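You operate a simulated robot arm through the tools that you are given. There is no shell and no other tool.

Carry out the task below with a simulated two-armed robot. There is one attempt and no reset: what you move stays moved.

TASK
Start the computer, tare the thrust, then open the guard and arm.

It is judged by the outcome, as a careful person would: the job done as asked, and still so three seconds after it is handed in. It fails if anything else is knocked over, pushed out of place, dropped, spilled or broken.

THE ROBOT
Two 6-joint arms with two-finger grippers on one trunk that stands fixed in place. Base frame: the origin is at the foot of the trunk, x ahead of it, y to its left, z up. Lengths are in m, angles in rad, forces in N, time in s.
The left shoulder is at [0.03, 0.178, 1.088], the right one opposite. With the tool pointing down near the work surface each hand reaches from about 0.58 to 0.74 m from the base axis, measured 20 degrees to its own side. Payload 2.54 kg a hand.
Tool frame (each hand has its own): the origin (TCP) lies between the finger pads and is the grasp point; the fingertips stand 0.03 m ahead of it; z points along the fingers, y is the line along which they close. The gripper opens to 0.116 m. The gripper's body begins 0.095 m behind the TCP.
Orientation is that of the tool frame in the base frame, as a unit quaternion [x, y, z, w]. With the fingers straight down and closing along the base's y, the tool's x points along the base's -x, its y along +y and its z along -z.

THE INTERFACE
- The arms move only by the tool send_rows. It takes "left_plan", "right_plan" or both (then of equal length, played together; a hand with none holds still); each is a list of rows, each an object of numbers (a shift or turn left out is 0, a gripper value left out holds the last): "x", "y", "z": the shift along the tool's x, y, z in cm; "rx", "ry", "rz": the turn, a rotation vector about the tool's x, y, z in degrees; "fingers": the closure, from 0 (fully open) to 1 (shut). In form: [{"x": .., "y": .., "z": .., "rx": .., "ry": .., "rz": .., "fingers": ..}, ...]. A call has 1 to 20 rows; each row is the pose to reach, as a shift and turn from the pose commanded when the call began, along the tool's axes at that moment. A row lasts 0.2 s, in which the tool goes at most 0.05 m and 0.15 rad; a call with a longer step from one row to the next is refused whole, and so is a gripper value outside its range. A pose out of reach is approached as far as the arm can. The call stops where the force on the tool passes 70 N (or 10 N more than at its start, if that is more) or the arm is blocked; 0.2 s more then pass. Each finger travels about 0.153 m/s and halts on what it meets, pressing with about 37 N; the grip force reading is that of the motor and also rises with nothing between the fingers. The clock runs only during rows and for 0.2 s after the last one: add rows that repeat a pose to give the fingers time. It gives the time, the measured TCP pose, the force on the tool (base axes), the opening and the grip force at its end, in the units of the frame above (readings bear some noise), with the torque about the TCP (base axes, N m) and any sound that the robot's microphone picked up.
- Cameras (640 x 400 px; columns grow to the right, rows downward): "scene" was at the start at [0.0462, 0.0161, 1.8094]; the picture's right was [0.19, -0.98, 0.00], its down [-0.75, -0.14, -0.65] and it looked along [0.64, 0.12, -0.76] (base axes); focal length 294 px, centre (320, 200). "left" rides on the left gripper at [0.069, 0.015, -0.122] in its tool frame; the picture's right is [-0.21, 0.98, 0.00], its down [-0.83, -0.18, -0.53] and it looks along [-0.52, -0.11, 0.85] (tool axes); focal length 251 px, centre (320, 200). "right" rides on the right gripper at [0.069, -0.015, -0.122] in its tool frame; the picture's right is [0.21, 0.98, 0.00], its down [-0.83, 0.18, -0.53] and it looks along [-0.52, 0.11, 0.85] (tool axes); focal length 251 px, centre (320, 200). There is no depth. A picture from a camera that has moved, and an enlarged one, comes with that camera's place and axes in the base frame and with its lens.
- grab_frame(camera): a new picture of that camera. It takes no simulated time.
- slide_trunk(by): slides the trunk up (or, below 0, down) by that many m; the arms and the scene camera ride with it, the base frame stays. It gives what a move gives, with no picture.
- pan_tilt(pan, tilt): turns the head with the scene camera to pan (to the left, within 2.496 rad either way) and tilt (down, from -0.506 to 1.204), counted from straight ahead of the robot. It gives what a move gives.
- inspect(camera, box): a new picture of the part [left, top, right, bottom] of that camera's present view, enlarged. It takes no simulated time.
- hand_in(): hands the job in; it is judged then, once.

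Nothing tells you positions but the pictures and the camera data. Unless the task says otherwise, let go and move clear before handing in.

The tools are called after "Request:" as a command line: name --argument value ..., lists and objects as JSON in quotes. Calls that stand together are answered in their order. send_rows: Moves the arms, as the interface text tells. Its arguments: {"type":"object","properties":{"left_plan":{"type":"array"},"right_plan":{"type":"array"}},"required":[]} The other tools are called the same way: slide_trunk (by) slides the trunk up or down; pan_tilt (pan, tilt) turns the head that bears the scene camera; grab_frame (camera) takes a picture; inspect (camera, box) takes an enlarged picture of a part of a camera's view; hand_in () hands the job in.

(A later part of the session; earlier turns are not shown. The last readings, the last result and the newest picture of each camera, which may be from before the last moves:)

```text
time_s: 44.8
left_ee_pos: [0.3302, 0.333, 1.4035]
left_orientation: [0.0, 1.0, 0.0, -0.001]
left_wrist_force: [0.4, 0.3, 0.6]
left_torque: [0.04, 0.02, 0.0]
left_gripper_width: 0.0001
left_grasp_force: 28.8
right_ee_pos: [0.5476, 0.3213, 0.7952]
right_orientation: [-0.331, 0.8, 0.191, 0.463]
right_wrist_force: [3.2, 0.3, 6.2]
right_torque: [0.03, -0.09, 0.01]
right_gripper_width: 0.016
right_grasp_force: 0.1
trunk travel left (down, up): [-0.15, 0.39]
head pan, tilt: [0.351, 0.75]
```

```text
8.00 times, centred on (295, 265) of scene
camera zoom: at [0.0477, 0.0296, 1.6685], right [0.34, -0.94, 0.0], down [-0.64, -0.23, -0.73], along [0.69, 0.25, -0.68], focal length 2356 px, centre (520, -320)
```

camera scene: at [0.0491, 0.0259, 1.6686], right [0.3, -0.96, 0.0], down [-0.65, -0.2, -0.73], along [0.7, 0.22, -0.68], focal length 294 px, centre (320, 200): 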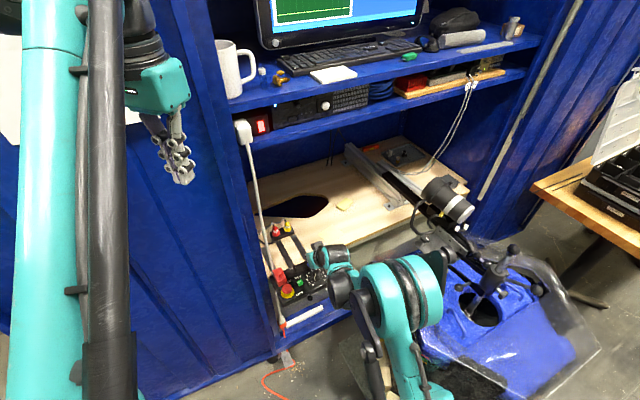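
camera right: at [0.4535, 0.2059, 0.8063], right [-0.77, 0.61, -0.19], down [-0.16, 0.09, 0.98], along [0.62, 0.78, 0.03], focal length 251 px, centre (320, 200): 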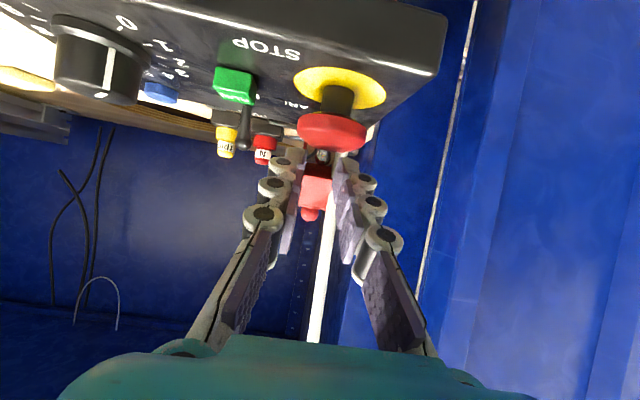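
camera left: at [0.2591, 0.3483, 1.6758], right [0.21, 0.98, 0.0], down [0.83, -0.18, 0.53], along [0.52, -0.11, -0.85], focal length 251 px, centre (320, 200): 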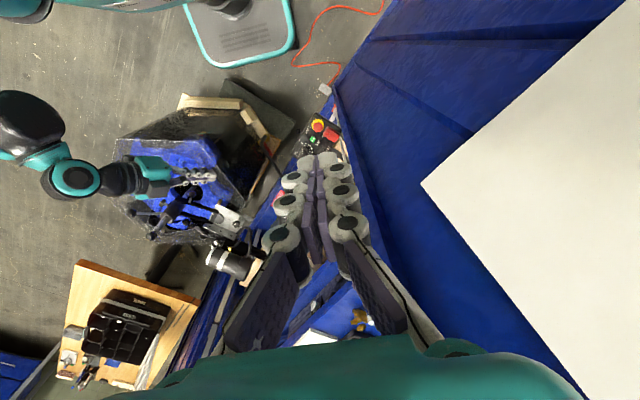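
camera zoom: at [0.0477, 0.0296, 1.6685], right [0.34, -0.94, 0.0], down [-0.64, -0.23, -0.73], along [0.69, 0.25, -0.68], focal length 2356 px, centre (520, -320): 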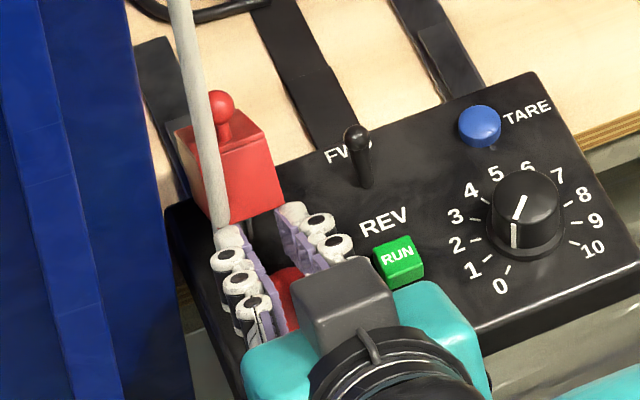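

There is an unexpected ~6 N upward force, possibly the fingers' underside grazing the STOP mushroom. I raise the hand slightly (against tool x) and re-read before going further.

Request:
send_rows --right_plan '[{"x": -0.3, "z": -0.2}, {"x": -0.3, "z": -0.2}]'

Request:
grab_frame --camera "right"

Request:
inspect --camera "left" --box '[310, 110, 370, 170]'

```text
time_s: 45.4
left_ee_pos: [0.3306, 0.3329, 1.4029]
left_orientation: [0.0, 1.0, 0.0, 0.0]
left_wrist_force: [0.4, 0.5, 0.3]
left_torque: [0.01, 0.01, -0.04]
left_gripper_width: 0.0
left_grasp_force: 28.3
right_ee_pos: [0.5467, 0.3223, 0.7966]
right_orientation: [-0.332, 0.8, 0.191, 0.462]
right_wrist_force: [0.4, -0.1, 0.1]
right_torque: [-0.02, 0.01, 0.0]
right_gripper_width: 0.0161
right_grasp_force: 0.1
trunk travel left (down, up): [-0.15, 0.39]
head pan, tilt: [0.351, 0.75]
```

```text
taken
camera right: at [0.4582, 0.2134, 0.7995], right [-0.77, 0.61, -0.19], down [-0.16, 0.09, 0.98], along [0.62, 0.78, 0.03], focal length 251 px, centre (320, 200)
```

right: 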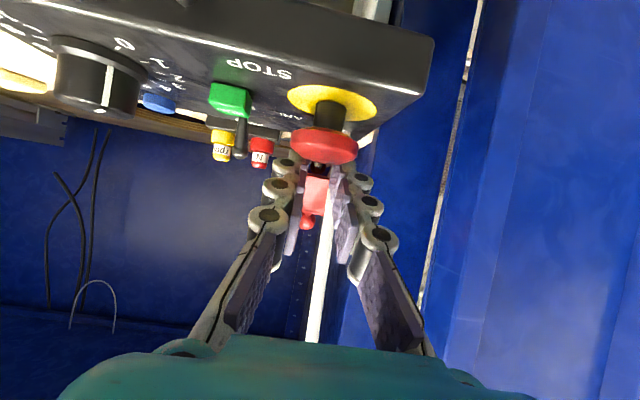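

```text
6.67 times, centred on (340, 140) of left
camera zoom: at [0.2603, 0.3486, 1.5255], right [0.21, 0.98, 0.0], down [0.83, -0.18, 0.53], along [0.52, -0.11, -0.85], focal length 1676 px, centre (187, 600)
```

zoom: 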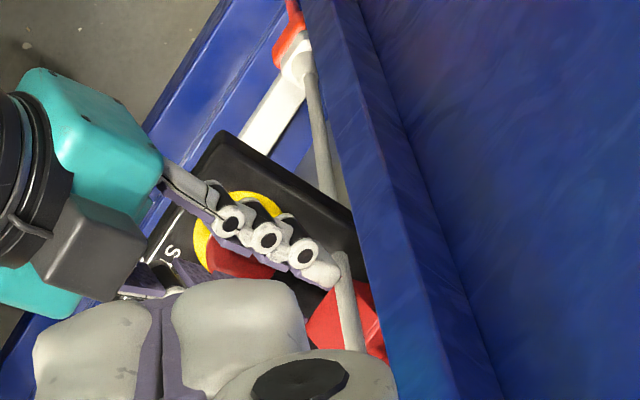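

The force vanished after rising 3 mm, so it was the STOP mushroom being grazed (not pressed – no click). I raise 3 mm more and slide along the finger axis, gripping the ball with the upper half of the pads.

Request:
send_rows --right_plan '[{"x": -0.35, "z": 0}, {"x": -0.35, "z": 0.5}, {"x": -0.35, "z": 0.9}, {"x": -0.35, "z": 0.9}]'

Request:
inspect --camera "right" --box '[270, 110, 370, 210]'

Request:
inspect --camera "scene" --box '[270, 240, 320, 290]'

```text
time_s: 46.4
left_ee_pos: [0.3302, 0.3328, 1.4036]
left_orientation: [0.0, 1.0, 0.0, 0.0]
left_wrist_force: [0.8, 0.1, 0.4]
left_torque: [0.01, 0.0, 0.02]
left_gripper_width: 0.0
left_grasp_force: 28.7
right_ee_pos: [0.5542, 0.328, 0.7962]
right_orientation: [-0.331, 0.8, 0.191, 0.462]
right_wrist_force: [0.1, -1.2, -0.2]
right_torque: [0.01, 0.0, 0.0]
right_gripper_width: 0.0159
right_grasp_force: 0.1
trunk travel left (down, up): [-0.15, 0.39]
head pan, tilt: [0.351, 0.75]
```

```text
4.00 times, centred on (320, 160) of right
camera zoom: at [0.4651, 0.2191, 0.7974], right [-0.77, 0.61, -0.19], down [-0.16, 0.09, 0.98], along [0.62, 0.78, 0.03], focal length 1006 px, centre (320, 360)
```

zoom: 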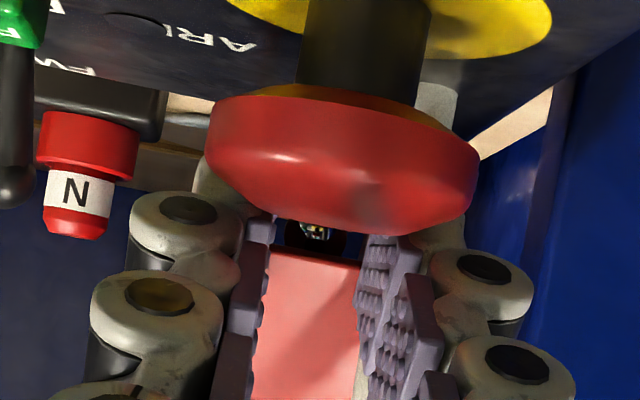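

```text
8.00 times, centred on (295, 265) of scene
camera zoom: at [0.0479, 0.0299, 1.6684], right [0.34, -0.94, 0.0], down [-0.64, -0.23, -0.73], along [0.69, 0.25, -0.68], focal length 2356 px, centre (520, -320)
```

zoom: 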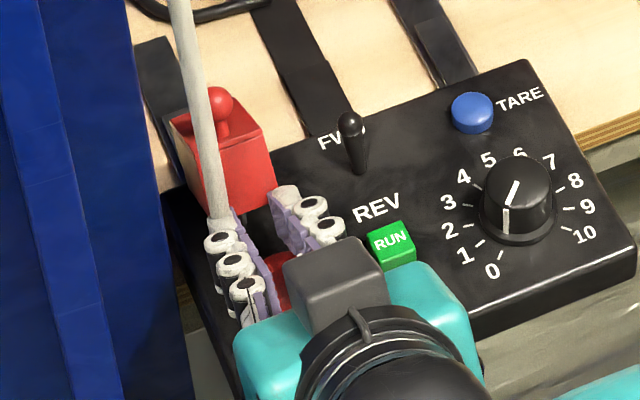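

Aligned: the ball is centred between the fingers and 5 mm ahead of the tips, with no contact force. I advance 1 cm and close on it.

Request:
send_rows --right_plan '[{"z": 0.5}, {"z": 1.0}, {"z": 1.0}]'

Request:
inspect --camera "right" --box '[270, 110, 370, 210]'

Request:
inspect --camera "scene" --box '[270, 240, 320, 290]'

```text
time_s: 47.2
left_ee_pos: [0.3303, 0.3335, 1.4023]
left_orientation: [0.0, 1.0, 0.0, 0.0]
left_wrist_force: [0.0, -0.1, -0.6]
left_torque: [0.01, 0.01, 0.01]
left_gripper_width: 0.0
left_grasp_force: 29.0
right_ee_pos: [0.5599, 0.3329, 0.7917]
right_orientation: [-0.331, 0.8, 0.191, 0.462]
right_wrist_force: [-0.3, 0.0, -0.9]
right_torque: [-0.01, -0.02, 0.0]
right_gripper_width: 0.0159
right_grasp_force: 0.1
trunk travel left (down, up): [-0.15, 0.39]
head pan, tilt: [0.351, 0.75]
```

```text
4.00 times, centred on (320, 160) of right
camera zoom: at [0.4712, 0.2248, 0.7929], right [-0.77, 0.61, -0.19], down [-0.16, 0.09, 0.98], along [0.62, 0.78, 0.03], focal length 1006 px, centre (320, 360)
```

zoom: 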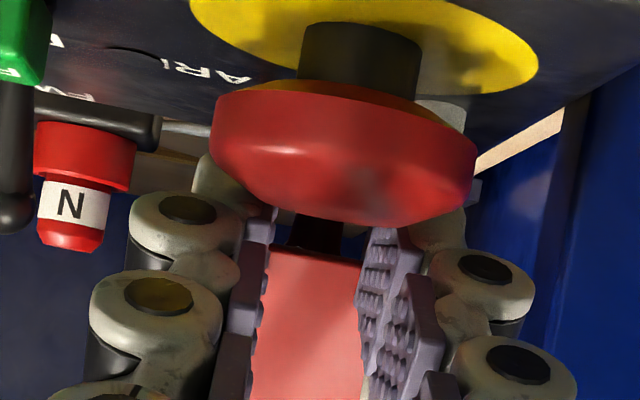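

```text
8.00 times, centred on (295, 265) of scene
camera zoom: at [0.048, 0.0301, 1.6683], right [0.34, -0.94, 0.0], down [-0.64, -0.23, -0.73], along [0.69, 0.25, -0.68], focal length 2356 px, centre (520, -320)
```

zoom: 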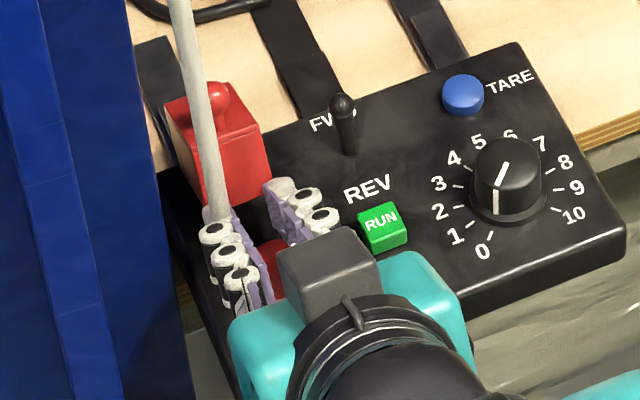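

The ball sits between the pads. I close on it and pull straight back along the finger axis, which flips the lever forward while keeping clear of STOP.

Request:
send_rows --right_plan '[{"fingers": 1}, {"fingers": 1}]'

Request:
inspect --camera "right" --box '[270, 110, 370, 210]'

```text
time_s: 47.8
left_ee_pos: [0.3297, 0.3329, 1.4028]
left_orientation: [0.0, 1.0, 0.0, 0.001]
left_wrist_force: [0.7, -0.6, -1.0]
left_torque: [0.05, -0.01, -0.02]
left_gripper_width: 0.0
left_grasp_force: 28.8
right_ee_pos: [0.5594, 0.3338, 0.7911]
right_orientation: [-0.331, 0.8, 0.191, 0.462]
right_wrist_force: [-0.5, 0.0, 0.8]
right_torque: [0.02, -0.02, -0.03]
right_gripper_width: 0.0
right_grasp_force: 28.8
trunk travel left (down, up): [-0.15, 0.39]
head pan, tilt: [0.351, 0.75]
```

```text
4.00 times, centred on (320, 160) of right
camera zoom: at [0.4711, 0.2247, 0.7932], right [-0.77, 0.61, -0.19], down [-0.16, 0.09, 0.98], along [0.62, 0.78, 0.03], focal length 1006 px, centre (320, 360)
```

zoom: 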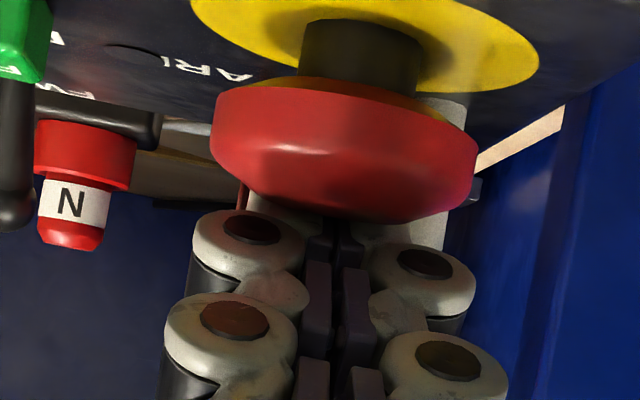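

The fingers closed on nothing: the ball is about 5 mm further in than I judged. I reopen slightly, advance 8 mm more, and close again.

Request:
send_rows --right_plan '[{"z": -0.3, "fingers": 0.87}, {"z": -0.3}, {"z": 0.2}, {"z": 0.5}, {"z": 0.8}, {"z": 0.8}]'

Request:
inspect --camera "right" --box '[270, 110, 370, 210]'

Request:
inspect --camera "scene" --box '[270, 240, 320, 290]'

```text
time_s: 49.2
left_ee_pos: [0.3269, 0.3299, 1.4049]
left_orientation: [0.0, 1.0, 0.001, 0.0]
left_wrist_force: [0.3, 0.4, -0.2]
left_torque: [-0.01, 0.04, -0.02]
left_gripper_width: 0.0
left_grasp_force: 28.6
right_ee_pos: [0.5645, 0.3374, 0.7889]
right_orientation: [-0.331, 0.798, 0.192, 0.465]
right_wrist_force: [0.4, 0.8, 33.2]
right_torque: [0.27, -0.52, 0.11]
right_gripper_width: 0.015
right_grasp_force: 0.1
trunk travel left (down, up): [-0.15, 0.39]
head pan, tilt: [0.351, 0.75]
```

```text
4.00 times, centred on (320, 160) of right
camera zoom: at [0.4758, 0.2295, 0.7907], right [-0.77, 0.62, -0.19], down [-0.17, 0.09, 0.98], along [0.62, 0.78, 0.04], focal length 1006 px, centre (320, 360)
```

zoom: 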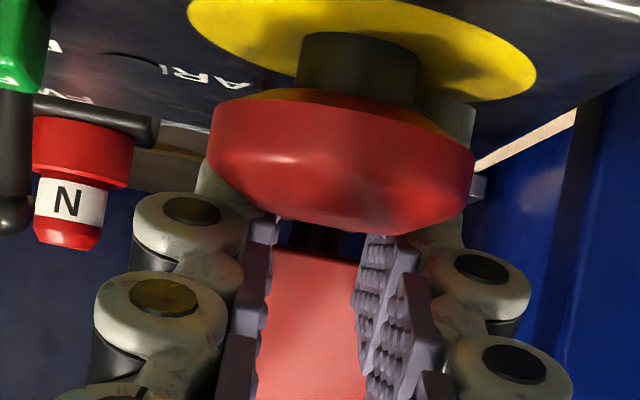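

```text
8.00 times, centred on (295, 265) of scene
camera zoom: at [0.0445, 0.0281, 1.6689], right [0.34, -0.94, 0.0], down [-0.64, -0.23, -0.73], along [0.69, 0.25, -0.68], focal length 2356 px, centre (520, -320)
```

zoom: 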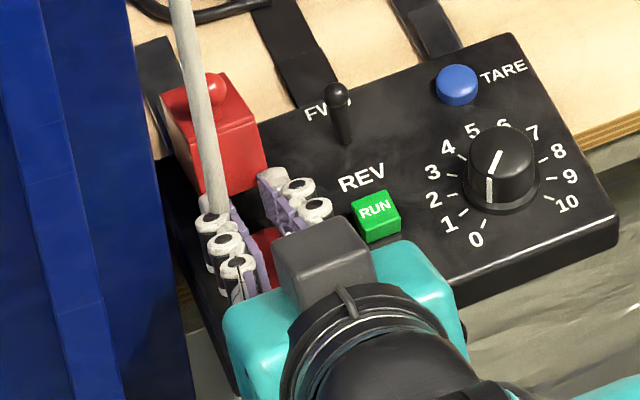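

There is 33 N upward – the tips are pressing down on something below. I back off along the finger axis and look again.

Request:
send_rows --right_plan '[{"x": -0.3, "z": -1}, {"x": -0.5, "z": -3}, {"x": -0.5, "z": -6}, {"x": -0.5, "z": -6}]'

Request:
inspect --camera "right" --box '[260, 60, 380, 180]'

Request:
inspect --camera "scene" --box '[270, 240, 320, 290]'

Request:
inspect --camera "left" --box '[320, 120, 365, 165]'

```text
time_s: 50.2
left_ee_pos: [0.3295, 0.333, 1.4017]
left_orientation: [0.0, 1.0, 0.0, 0.0]
left_wrist_force: [0.0, -0.7, 0.5]
left_torque: [-0.01, -0.01, 0.03]
left_gripper_width: 0.0
left_grasp_force: 28.6
right_ee_pos: [0.5336, 0.3075, 0.8249]
right_orientation: [-0.331, 0.801, 0.191, 0.461]
right_wrist_force: [-0.2, 0.5, 0.3]
right_torque: [-0.01, -0.02, 0.0]
right_gripper_width: 0.015
right_grasp_force: 0.2
right hand out of reach, approached as far as the arm can: row 3, 4
trunk travel left (down, up): [-0.15, 0.39]
head pan, tilt: [0.351, 0.75]
```

```text
3.33 times, centred on (320, 120) of right
camera zoom: at [0.4463, 0.1982, 0.8276], right [-0.77, 0.61, -0.19], down [-0.16, 0.1, 0.98], along [0.62, 0.78, 0.03], focal length 838 px, centre (320, 467)
```

zoom: 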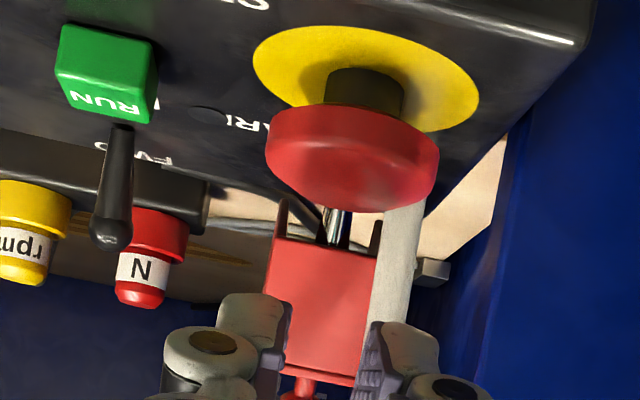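

```text
8.00 times, centred on (295, 265) of scene
camera zoom: at [0.0483, 0.0302, 1.6684], right [0.34, -0.94, 0.0], down [-0.64, -0.23, -0.73], along [0.69, 0.25, -0.68], focal length 2356 px, centre (520, -320)
```

zoom: 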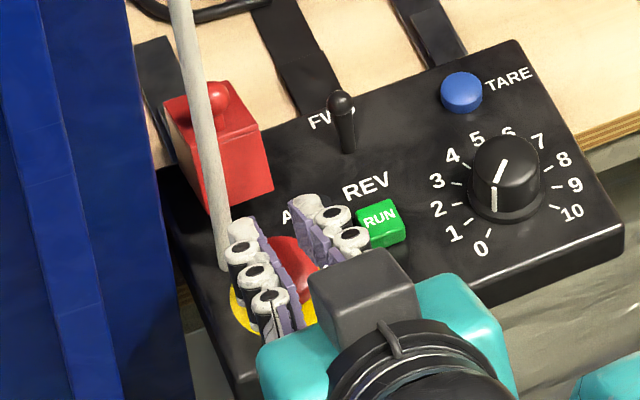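

```text
8.89 times, centred on (342, 142) of left
camera zoom: at [0.2605, 0.3488, 1.5253], right [0.21, 0.98, 0.0], down [0.83, -0.18, 0.53], along [0.52, -0.11, -0.85], focal length 2235 px, centre (120, 711)
```

zoom: 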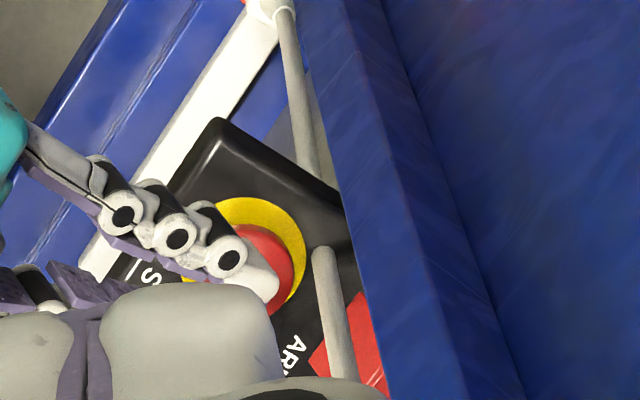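

Comparing pictures, the whole control box has slid: TARE appears about 6 cm further in along the cabinet than before, so the box is movable and my pushes shifted it. I back the hand away and take stock before anything else.

Request:
send_rows --right_plan '[{"x": -2, "y": -3, "z": 0}, {"x": -4, "y": -6, "z": 0}, {"x": -6, "y": -9, "z": 0}, {"x": -8, "y": -12, "z": 0}, {"x": -10, "y": -15, "z": 0}, {"x": -10, "y": -18, "z": 0}]'

Request:
grab_frame --camera "scene"

Request:
inspect --camera "scene" --box '[240, 210, 360, 310]'

Request:
grab_frame --camera "right"

Request:
grab_frame --camera "left"

```text
time_s: 51.6
left_ee_pos: [0.3316, 0.3332, 1.4028]
left_orientation: [0.0, 1.0, 0.001, 0.0]
left_wrist_force: [-0.5, -0.4, 0.3]
left_torque: [-0.01, -0.02, 0.0]
left_gripper_width: 0.0001
left_grasp_force: 28.6
right_ee_pos: [0.698, 0.2126, 0.9106]
right_orientation: [-0.331, 0.801, 0.191, 0.462]
right_wrist_force: [1.3, -0.9, -0.5]
right_torque: [0.0, -0.03, -0.02]
right_gripper_width: 0.015
right_grasp_force: 0.0
trunk travel left (down, up): [-0.15, 0.39]
head pan, tilt: [0.351, 0.75]
```

```text
taken
camera scene: at [0.0486, 0.0292, 1.6684], right [0.34, -0.94, 0.0], down [-0.64, -0.23, -0.73], along [0.69, 0.25, -0.68], focal length 294 px, centre (320, 200)
```

scene: 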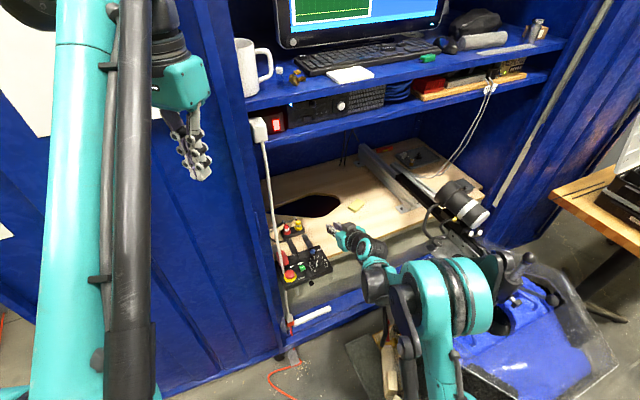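

```text
4.00 times, centred on (300, 260) of scene
camera zoom: at [0.0486, 0.0292, 1.6684], right [0.34, -0.94, 0.0], down [-0.64, -0.23, -0.73], along [0.69, 0.25, -0.68], focal length 1178 px, centre (400, -40)
```

zoom: 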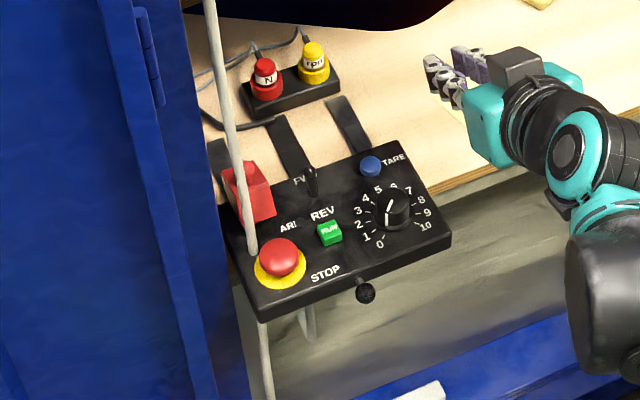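

```text
taken
camera right: at [0.6094, 0.1049, 0.9121], right [-0.77, 0.62, -0.19], down [-0.16, 0.09, 0.98], along [0.62, 0.78, 0.03], focal length 251 px, centre (320, 200)
```

right: 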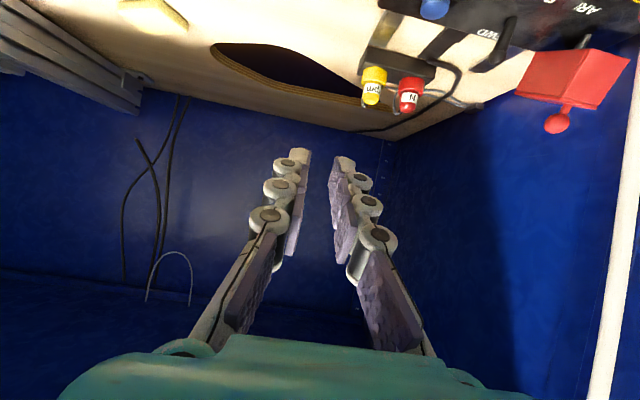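

```text
taken
camera left: at [0.2608, 0.3479, 1.5255], right [0.21, 0.98, 0.0], down [0.83, -0.18, 0.53], along [0.52, -0.11, -0.85], focal length 251 px, centre (320, 200)
```

left: 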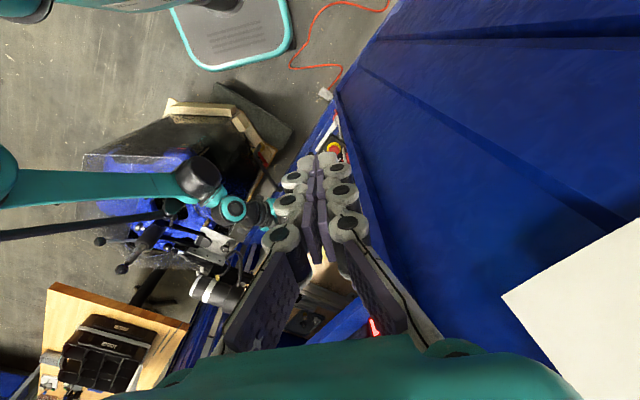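

The box slides on its rails and was carried in about 6 cm, and the guard is only partly open (about 30°). I'll first pull the box back out to its original place by the black ball handle on its front, then deal with the guard more gently. I go to a standoff above the handle.

Request:
send_rows --right_plan '[{"x": 2.16, "y": 1.73, "z": -0.96, "ry": 2.86, "fingers": 0.57}, {"x": 4.32, "y": 3.45, "z": -1.92, "ry": 5.71}, {"x": 6.48, "y": 5.18, "z": -2.88, "ry": 8.57}, {"x": 8.65, "y": 6.9, "z": -3.83, "ry": 11.43}, {"x": 10.81, "y": 8.63, "z": -4.79, "ry": 14.29}, {"x": 12.97, "y": 10.35, "z": -5.75, "ry": 17.14}, {"x": 15.13, "y": 12.08, "z": -6.71, "ry": 20}, {"x": 15.13, "y": 12.08, "z": -6.71, "ry": 20}]'

Request:
grab_frame --camera "right"

Request:
inspect --camera "scene" --box '[240, 210, 360, 310]'

```text
time_s: 53.4
left_ee_pos: [0.3299, 0.3322, 1.4031]
left_orientation: [0.0, 1.0, 0.0, 0.0]
left_wrist_force: [-0.7, 0.8, 0.0]
left_torque: [0.03, 0.0, -0.01]
left_gripper_width: 0.0
left_grasp_force: 28.9
right_ee_pos: [0.5168, 0.2064, 0.8111]
right_orientation: [-0.359, 0.869, 0.13, 0.316]
right_wrist_force: [0.7, 0.0, -0.2]
right_torque: [0.0, 0.01, -0.02]
right_gripper_width: 0.0499
right_grasp_force: 0.0
trunk travel left (down, up): [-0.15, 0.39]
head pan, tilt: [0.351, 0.75]
```

```text
taken
camera right: at [0.4343, 0.1045, 0.8613], right [-0.81, 0.57, -0.14], down [0.08, 0.33, 0.94], along [0.59, 0.75, -0.31], focal length 251 px, centre (320, 200)
```

right: 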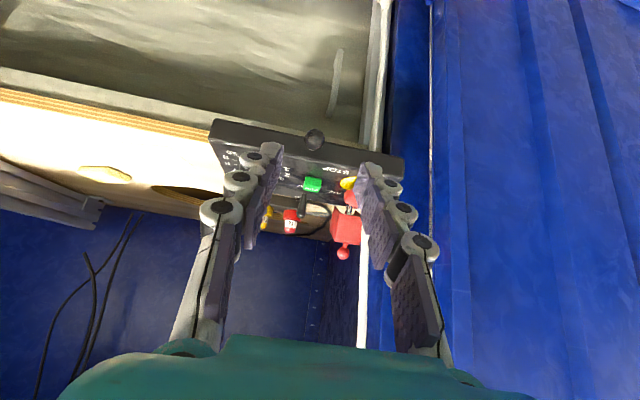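

```text
4.00 times, centred on (300, 260) of scene
camera zoom: at [0.0483, 0.0297, 1.6684], right [0.34, -0.94, 0.0], down [-0.64, -0.23, -0.73], along [0.69, 0.25, -0.68], focal length 1178 px, centre (400, -40)
```

zoom: 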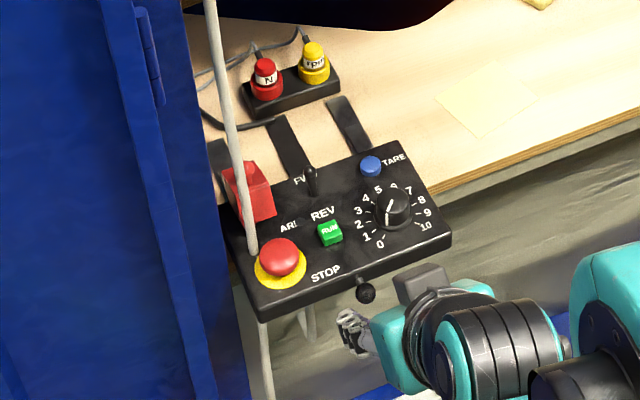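

The handle is at (in-direction) right ahead, between the open fingers. I move in around it.

Request:
send_rows --right_plan '[{"x": -0.1, "y": -0.32, "z": 2.5}, {"x": -0.15, "y": -0.32, "z": 5.0}, {"x": -0.17, "y": -0.32, "z": 6.5}, {"x": -0.17, "y": -0.32, "z": 7.6}, {"x": -0.17, "y": -0.32, "z": 7.6}]'

Request:
inspect --camera "right" --box '[240, 60, 400, 220]'

Request:
inspect --camera "scene" --box '[270, 230, 350, 300]'

```text
time_s: 54.6
left_ee_pos: [0.3297, 0.3322, 1.4028]
left_orientation: [0.0, 1.0, 0.0, 0.0]
left_wrist_force: [-0.4, -0.9, 0.3]
left_torque: [0.01, 0.01, -0.01]
left_gripper_width: 0.0001
left_grasp_force: 28.4
right_ee_pos: [0.5523, 0.2395, 0.7559]
right_orientation: [-0.36, 0.868, 0.131, 0.316]
right_wrist_force: [0.6, 0.0, 0.6]
right_torque: [0.0, -0.02, -0.02]
right_gripper_width: 0.0499
right_grasp_force: 0.0
trunk travel left (down, up): [-0.15, 0.39]
head pan, tilt: [0.351, 0.75]
```

```text
2.50 times, centred on (320, 140) of right
camera zoom: at [0.4705, 0.1367, 0.805], right [-0.81, 0.57, -0.14], down [0.08, 0.33, 0.94], along [0.59, 0.75, -0.31], focal length 629 px, centre (320, 350)
```

zoom: 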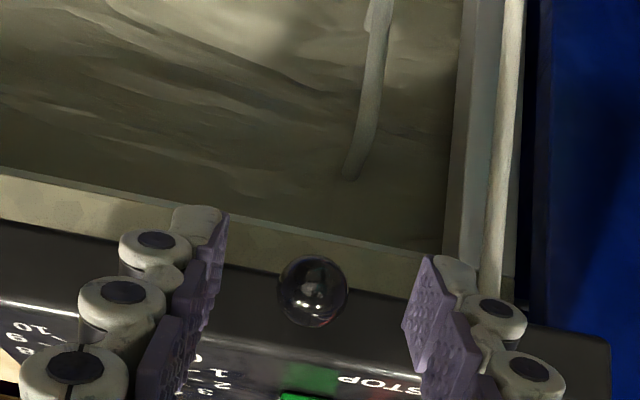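

```text
5.71 times, centred on (310, 265) of scene
camera zoom: at [0.0478, 0.0298, 1.6685], right [0.34, -0.94, 0.0], down [-0.64, -0.23, -0.73], along [0.69, 0.25, -0.68], focal length 1683 px, centre (377, -171)
```

zoom: 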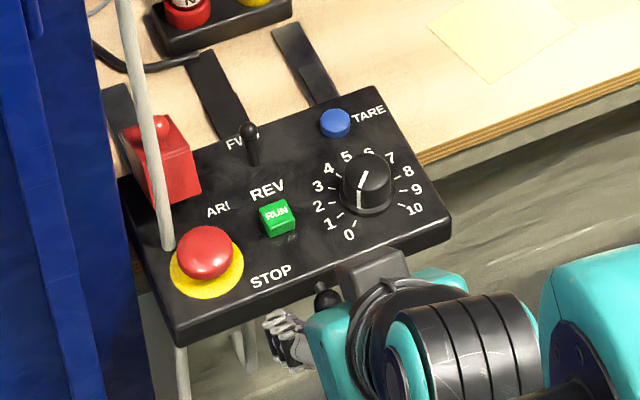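

The handle is centred between the pads. I close on it.

Request:
send_rows --right_plan '[{"fingers": 0.75}, {"fingers": 1}, {"fingers": 1}, {"fingers": 1}]'

Request:
inspect --camera "right" --box '[240, 60, 400, 220]'

```text
time_s: 55.6
left_ee_pos: [0.33, 0.3318, 1.4023]
left_orientation: [0.001, 1.0, -0.001, -0.001]
left_wrist_force: [-0.4, -0.5, -1.2]
left_torque: [0.0, 0.01, 0.01]
left_gripper_width: 0.0002
left_grasp_force: 28.3
right_ee_pos: [0.5529, 0.2381, 0.7554]
right_orientation: [-0.358, 0.869, 0.13, 0.316]
right_wrist_force: [6.4, -5.2, 0.1]
right_torque: [-0.11, -0.07, -0.15]
right_gripper_width: 0.0177
right_grasp_force: 43.2
trunk travel left (down, up): [-0.15, 0.39]
head pan, tilt: [0.351, 0.75]
```

```text
2.50 times, centred on (320, 140) of right
camera zoom: at [0.4712, 0.136, 0.805], right [-0.81, 0.58, -0.14], down [0.08, 0.33, 0.94], along [0.59, 0.75, -0.31], focal length 629 px, centre (320, 350)
```

zoom: 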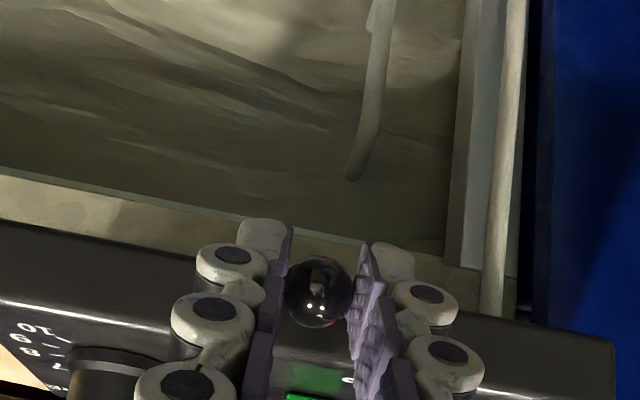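

The handle is held (17.7 mm). I pull the box straight out 5 cm, then compare with the earlier picture.

Request:
send_rows --right_plan '[{"x": 0.6, "z": -0.5}, {"x": 1.2, "z": -1.0}, {"x": 1.8, "z": -1.5}, {"x": 2.4, "z": -2.0}, {"x": 3.0, "z": -2.5}, {"x": 3.6, "z": -3.0}, {"x": 3.83, "z": -3.21}]'

Request:
inspect --camera "scene" --box '[240, 240, 340, 320]'

Request:
inspect --camera "right" --box '[240, 60, 400, 220]'

```text
time_s: 57.2
left_ee_pos: [0.3313, 0.333, 1.4027]
left_orientation: [0.0, 1.0, -0.001, -0.001]
left_wrist_force: [0.1, 0.3, -0.5]
left_torque: [0.02, 0.05, 0.0]
left_gripper_width: 0.0
left_grasp_force: 28.4
right_ee_pos: [0.5362, 0.2152, 0.7667]
right_orientation: [-0.359, 0.869, 0.131, 0.315]
right_wrist_force: [0.1, -0.2, -0.8]
right_torque: [-0.02, 0.04, 0.01]
right_gripper_width: 0.0
right_grasp_force: 28.6
right hand out of reach, approached as far as the arm can: row 4, 5, 6, 7
trunk travel left (down, up): [-0.15, 0.39]
head pan, tilt: [0.351, 0.75]
```

```text
5.00 times, centred on (290, 280) of scene
camera zoom: at [0.0499, 0.0303, 1.6686], right [0.34, -0.94, 0.0], down [-0.64, -0.23, -0.73], along [0.69, 0.25, -0.68], focal length 1473 px, centre (470, -200)
```

zoom: 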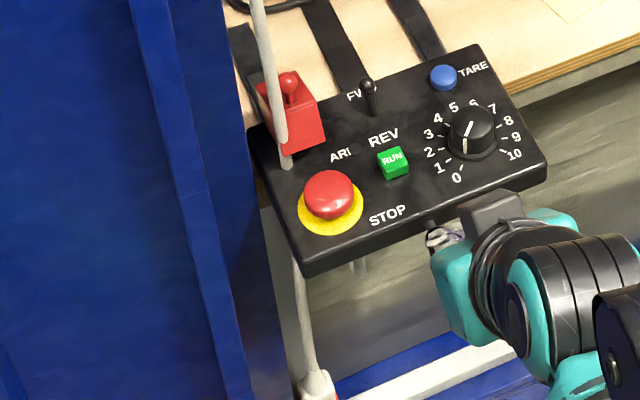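

```text
2.50 times, centred on (320, 140) of right
camera zoom: at [0.4537, 0.1139, 0.8168], right [-0.81, 0.58, -0.14], down [0.08, 0.33, 0.94], along [0.59, 0.75, -0.31], focal length 629 px, centre (320, 350)
```

zoom: 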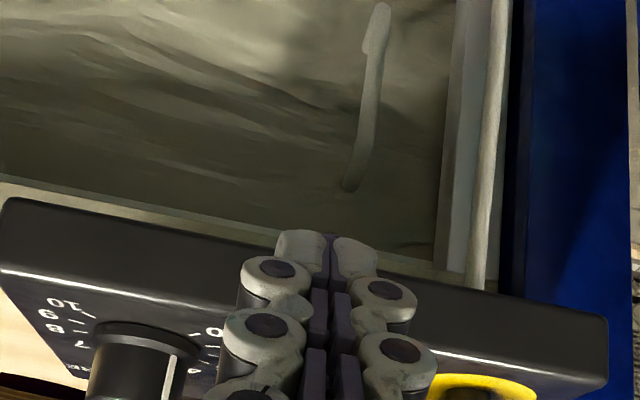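

The box came about 2 cm out, then the grip slipped as the arm hit its inner limit at this tilt. I lift, turn the hand more upright (10°) and regrip, which gives more room to pull.

Request:
send_rows --right_plan '[{"x": -1.29, "z": -1.53}, {"x": -2.8, "y": 0.1, "z": -2.6, "ry": 6, "fingers": 0.57}, {"x": -4.2, "y": 0.25, "z": -3.2, "ry": 13}, {"x": -5.4, "y": 0.4, "z": -3.7, "ry": 20}, {"x": -6.6, "y": 0.45, "z": -4.03, "ry": 27}, {"x": -6.6, "y": 0.45, "z": -4.03, "ry": 30}, {"x": -6.6, "y": 0.45, "z": -4.03, "ry": 30}]'

Request:
grab_frame --camera "right"

Request:
inspect --camera "scene" --box '[240, 240, 340, 320]'

```text
time_s: 58.8
left_ee_pos: [0.3302, 0.3325, 1.4025]
left_orientation: [0.0, 1.0, 0.0, 0.0]
left_wrist_force: [-0.5, 0.7, 0.0]
left_torque: [-0.01, 0.0, -0.03]
left_gripper_width: 0.0002
left_grasp_force: 28.4
right_ee_pos: [0.5489, 0.2364, 0.8415]
right_orientation: [-0.381, 0.921, 0.033, 0.08]
right_wrist_force: [-0.1, -0.3, -0.4]
right_torque: [0.03, 0.0, -0.04]
right_gripper_width: 0.0501
right_grasp_force: 0.0
trunk travel left (down, up): [-0.15, 0.39]
head pan, tilt: [0.351, 0.75]
```

```text
taken
camera right: at [0.497, 0.164, 0.9501], right [-0.84, 0.54, -0.04], down [0.38, 0.64, 0.67], along [0.39, 0.55, -0.74], focal length 251 px, centre (320, 200)
```

right: 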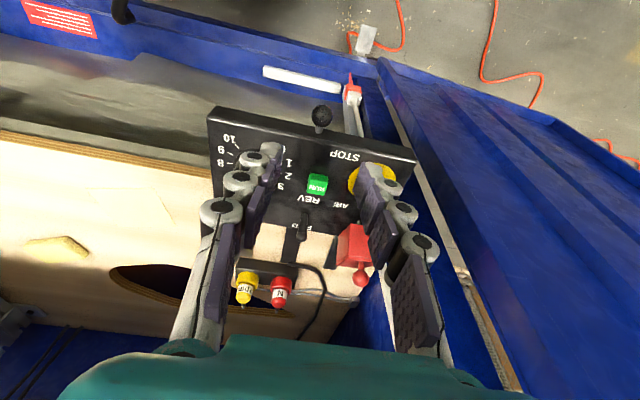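

```text
5.00 times, centred on (290, 280) of scene
camera zoom: at [0.0479, 0.0299, 1.6684], right [0.34, -0.94, 0.0], down [-0.64, -0.23, -0.73], along [0.69, 0.25, -0.68], focal length 1473 px, centre (470, -200)
```

zoom: 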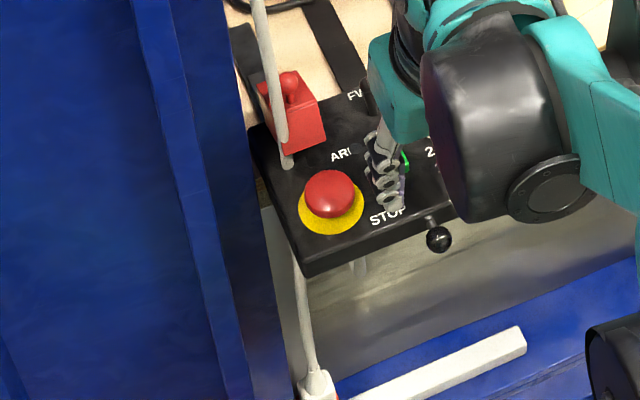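

The handle is now 1.6 cm outward and 10 cm below the hand. I come down over it and grip.

Request:
send_rows --right_plan '[{"x": 1.7, "y": -0.23, "z": 2.5}, {"x": 1.7, "y": -0.23, "z": 5}, {"x": 1.7, "y": -0.23, "z": 7}, {"x": 1.7, "y": -0.23, "z": 8.3}, {"x": 1.7, "y": -0.23, "z": 8.3, "fingers": 0.75}, {"x": 1.7, "y": -0.23, "z": 8.3, "fingers": 1}, {"x": 1.7, "y": -0.23, "z": 8.3, "fingers": 1}, {"x": 1.7, "y": -0.23, "z": 8.3, "fingers": 1}]'

Request:
grab_frame --camera "right"

```text
time_s: 60.6
left_ee_pos: [0.3289, 0.334, 1.403]
left_orientation: [0.0, 1.0, 0.0, 0.0]
left_wrist_force: [0.4, 0.3, -0.2]
left_torque: [0.05, 0.0, -0.02]
left_gripper_width: 0.0
left_grasp_force: 28.8
right_ee_pos: [0.5476, 0.232, 0.7556]
right_orientation: [-0.381, 0.921, 0.033, 0.081]
right_wrist_force: [-11.6, 7.0, -6.4]
right_torque: [0.3, 0.01, 0.08]
right_gripper_width: 0.0174
right_grasp_force: 43.0
trunk travel left (down, up): [-0.15, 0.39]
head pan, tilt: [0.351, 0.75]
```

```text
taken
camera right: at [0.4959, 0.1601, 0.8653], right [-0.84, 0.54, -0.04], down [0.38, 0.64, 0.67], along [0.38, 0.55, -0.74], focal length 251 px, centre (320, 200)
```

right: 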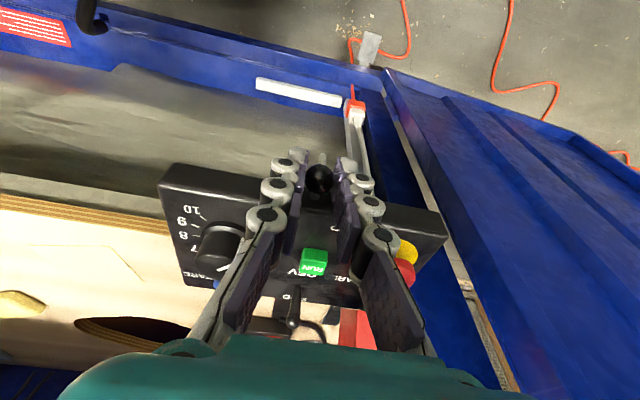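

Gripped again. I pull out 3.6 cm more and compare pictures.

Request:
send_rows --right_plan '[{"x": 0.49, "y": 0.1, "z": -0.09}, {"x": 0.98, "y": 0.15, "z": -0.17}, {"x": 1.48, "y": 0.15, "z": -0.26}, {"x": 1.97, "y": 0.15, "z": -0.35}, {"x": 2.46, "y": 0.15, "z": -0.43}, {"x": 2.95, "y": 0.15, "z": -0.52}, {"x": 3.55, "y": 0.15, "z": -0.63}, {"x": 3.55, "y": 0.15, "z": -0.63}]'

Request:
inspect --camera "scene" --box '[240, 240, 340, 320]'

Request:
grab_frame --camera "right"

```text
time_s: 62.4
left_ee_pos: [0.3309, 0.3316, 1.402]
left_orientation: [0.0, 1.0, 0.0, 0.0]
left_wrist_force: [0.8, -0.1, -0.4]
left_torque: [0.02, 0.01, 0.0]
left_gripper_width: 0.0001
left_grasp_force: 28.6
right_ee_pos: [0.5211, 0.2069, 0.7562]
right_orientation: [-0.381, 0.92, 0.033, 0.08]
right_wrist_force: [-7.4, -4.7, -9.8]
right_torque: [0.06, -0.07, 0.01]
right_gripper_width: 0.0175
right_grasp_force: 43.6
trunk travel left (down, up): [-0.15, 0.39]
head pan, tilt: [0.351, 0.75]
```

```text
5.00 times, centred on (290, 280) of scene
camera zoom: at [0.0479, 0.0297, 1.6683], right [0.34, -0.94, 0.0], down [-0.64, -0.23, -0.73], along [0.69, 0.25, -0.68], focal length 1473 px, centre (470, -200)
```

zoom: 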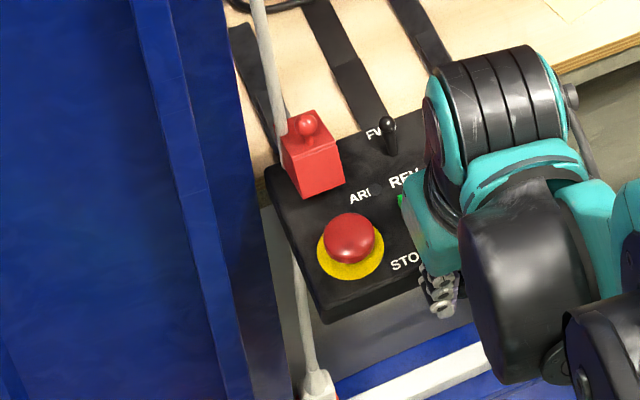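

```text
taken
camera right: at [0.4691, 0.1336, 0.8654], right [-0.84, 0.54, -0.04], down [0.38, 0.64, 0.67], along [0.39, 0.55, -0.74], focal length 251 px, centre (320, 200)
```

right: 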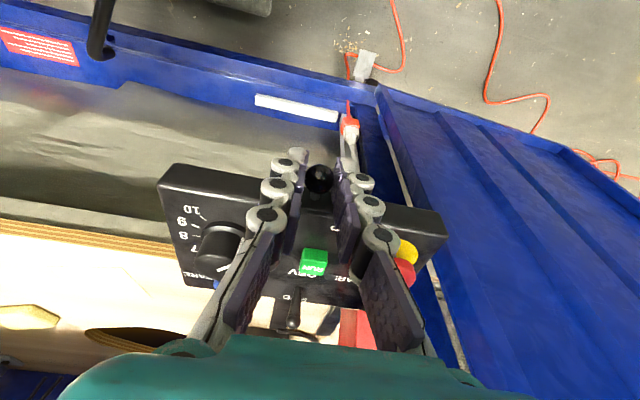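

The box is back to within about 3 mm of its original place. I release the handle, rise straight up, and go to a standoff facing the guard to measure it again.

Request:
send_rows --right_plan '[{"fingers": 0.57}, {"fingers": 0.57}, {"z": -3}, {"z": -6}, {"z": -9}, {"z": -11}, {"x": -0.6, "y": 1.4, "z": -11.2, "ry": -6}, {"x": -1.2, "y": 2.8, "z": -11.3, "ry": -13}, {"x": -1.7, "y": 4.2, "z": -11.4, "ry": -20}, {"x": -2.2, "y": 5.6, "z": -11.5, "ry": -26}, {"x": -2.63, "y": 6.91, "z": -11.5, "ry": -30}, {"x": -2.63, "y": 6.91, "z": -11.5, "ry": -30}]'

Request:
grab_frame --camera "right"

Request:
inspect --camera "right" --box '[260, 80, 380, 200]'

Request:
inspect --camera "scene" --box '[240, 240, 340, 320]'

```text
time_s: 65.0
left_ee_pos: [0.33, 0.332, 1.4024]
left_orientation: [0.0, 1.0, 0.0, 0.0]
left_wrist_force: [-0.3, -0.3, 1.0]
left_torque: [0.0, 0.04, 0.01]
left_gripper_width: 0.0001
left_grasp_force: 28.8
right_ee_pos: [0.4765, 0.2593, 0.8722]
right_orientation: [-0.359, 0.868, 0.131, 0.317]
right_wrist_force: [0.3, 0.6, -0.6]
right_torque: [-0.01, -0.01, 0.03]
right_gripper_width: 0.0499
right_grasp_force: 0.0
trunk travel left (down, up): [-0.15, 0.39]
head pan, tilt: [0.351, 0.75]
```

```text
taken
camera right: at [0.3951, 0.1577, 0.9222], right [-0.81, 0.57, -0.14], down [0.08, 0.33, 0.94], along [0.59, 0.75, -0.31], focal length 251 px, centre (320, 200)
```

right: 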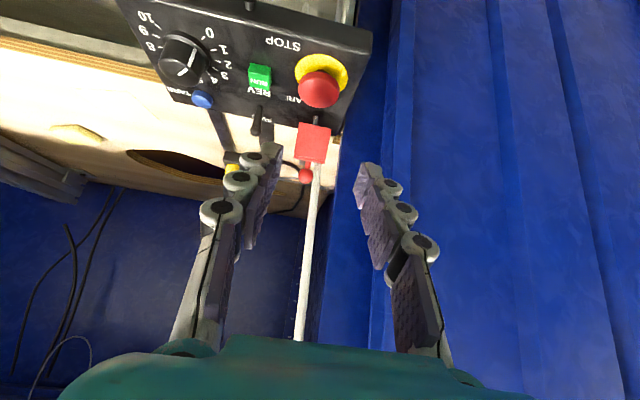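

```text
3.33 times, centred on (320, 140) of right
camera zoom: at [0.3951, 0.1577, 0.9222], right [-0.81, 0.57, -0.14], down [0.08, 0.33, 0.94], along [0.59, 0.75, -0.31], focal length 838 px, centre (320, 400)
```

zoom: 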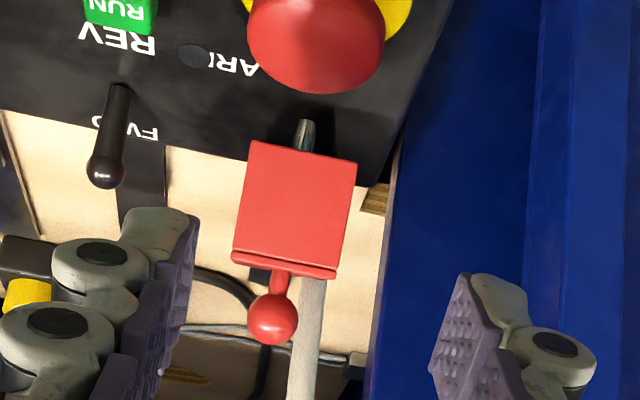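

```text
5.00 times, centred on (290, 280) of scene
camera zoom: at [0.0481, 0.0296, 1.6685], right [0.34, -0.94, 0.0], down [-0.64, -0.23, -0.73], along [0.69, 0.25, -0.68], focal length 1473 px, centre (470, -200)
```

zoom: 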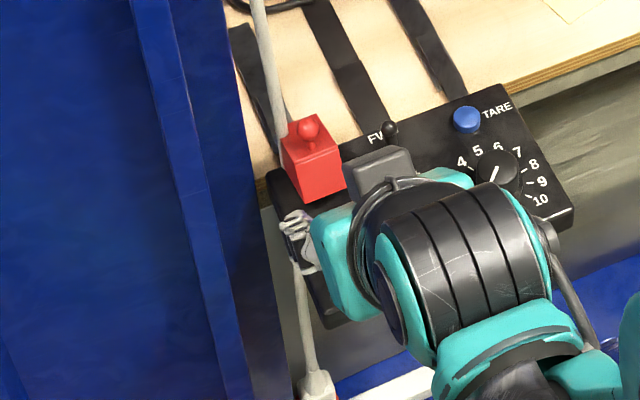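

The box sits exactly where it was (TARE pixel matches to 1 px). The guard is at about 26° open, its ball at about (0.559, 0.336, 0.817). I'll now pinch the ball and swing it along its arc about the rear hinge, so the box is not pushed; I turn the hand 15° to keep clear of the door jamb and go to a standoff.

Request:
send_rows --right_plan '[{"x": -2, "y": -0.4, "z": 0.5, "rx": -3, "rz": -3.6, "fingers": 0.698}, {"x": -4, "y": -0.9, "z": 2, "rx": -6.5, "rz": -7.8}, {"x": -5.63, "y": -1.54, "z": 4.19, "rx": -9.6, "rz": -11.5}, {"x": -5.63, "y": -1.54, "z": 4.19, "rx": -9.6, "rz": -11.5}]'

Request:
grab_frame --camera "right"

Request:
inspect --camera "scene" --box '[250, 230, 330, 300]'

```text
time_s: 66.0
left_ee_pos: [0.3296, 0.3325, 1.4035]
left_orientation: [0.0, 1.0, 0.001, 0.0]
left_wrist_force: [0.5, 0.0, -0.9]
left_torque: [0.03, 0.0, -0.01]
left_gripper_width: 0.0
left_grasp_force: 28.5
right_ee_pos: [0.5359, 0.2969, 0.8774]
right_orientation: [-0.47, 0.814, 0.171, 0.296]
right_wrist_force: [-0.3, -0.1, -0.7]
right_torque: [-0.06, -0.02, -0.02]
right_gripper_width: 0.0352
right_grasp_force: 0.1
trunk travel left (down, up): [-0.15, 0.39]
head pan, tilt: [0.351, 0.75]
```

```text
taken
camera right: at [0.4837, 0.1772, 0.9281], right [-0.93, 0.35, -0.14], down [-0.01, 0.34, 0.94], along [0.37, 0.87, -0.31], focal length 251 px, centre (320, 200)
```

right: 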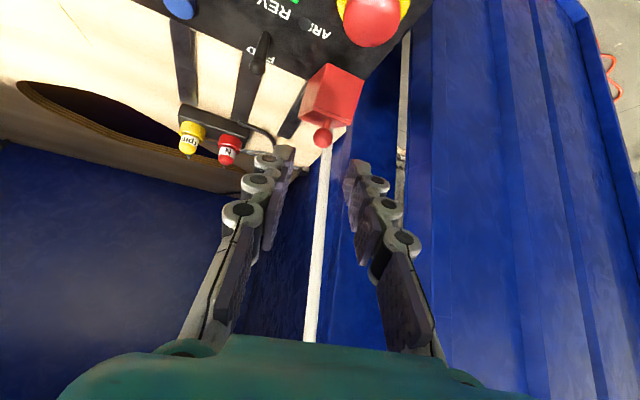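

```text
5.71 times, centred on (290, 265) of scene
camera zoom: at [0.047, 0.0297, 1.6685], right [0.34, -0.94, 0.0], down [-0.64, -0.23, -0.73], along [0.69, 0.25, -0.68], focal length 1683 px, centre (491, -171)
```

zoom: 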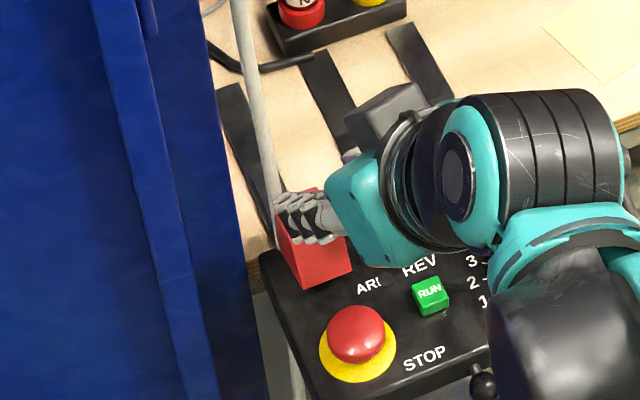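

The ball is centred ahead of the fingers. I slide in 5 cm and pinch it.

Request:
send_rows --right_plan '[{"x": 0.2, "z": 1.5}, {"x": 0.2, "z": 3}, {"x": 0.2, "z": 4.2}, {"x": 0.2, "z": 5}, {"x": 0.2, "z": 5}]'

Request:
inspect --camera "right" --box '[250, 80, 390, 220]'

Request:
inspect --camera "scene" --box '[250, 230, 330, 300]'

```text
time_s: 67.2
left_ee_pos: [0.33, 0.3322, 1.4034]
left_orientation: [0.0, 1.0, -0.001, 0.0]
left_wrist_force: [0.1, 0.5, -0.3]
left_torque: [0.02, 0.0, 0.03]
left_gripper_width: 0.0001
left_grasp_force: 28.5
right_ee_pos: [0.5549, 0.3239, 0.8386]
right_orientation: [-0.469, 0.814, 0.171, 0.297]
right_wrist_force: [0.8, -0.9, 0.6]
right_torque: [0.03, -0.01, 0.02]
right_gripper_width: 0.0348
right_grasp_force: 0.2
trunk travel left (down, up): [-0.15, 0.39]
head pan, tilt: [0.351, 0.75]
```

```text
2.86 times, centred on (320, 150) of right
camera zoom: at [0.5018, 0.2038, 0.8891], right [-0.93, 0.35, -0.14], down [-0.01, 0.34, 0.94], along [0.37, 0.87, -0.31], focal length 718 px, centre (320, 343)
```

zoom: 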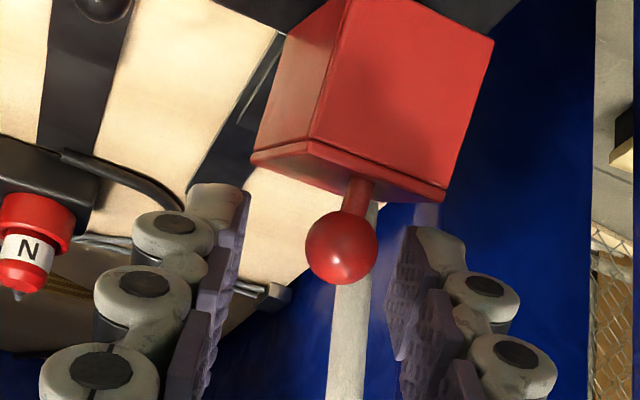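

```text
5.71 times, centred on (290, 265) of scene
camera zoom: at [0.0479, 0.0299, 1.6685], right [0.34, -0.94, 0.0], down [-0.64, -0.23, -0.73], along [0.69, 0.25, -0.68], focal length 1683 px, centre (491, -171)
```

zoom: 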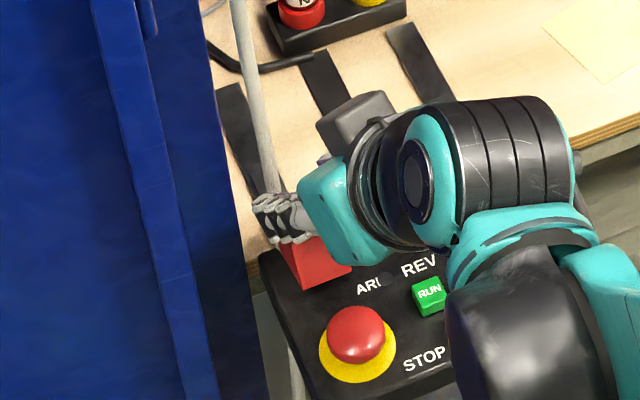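

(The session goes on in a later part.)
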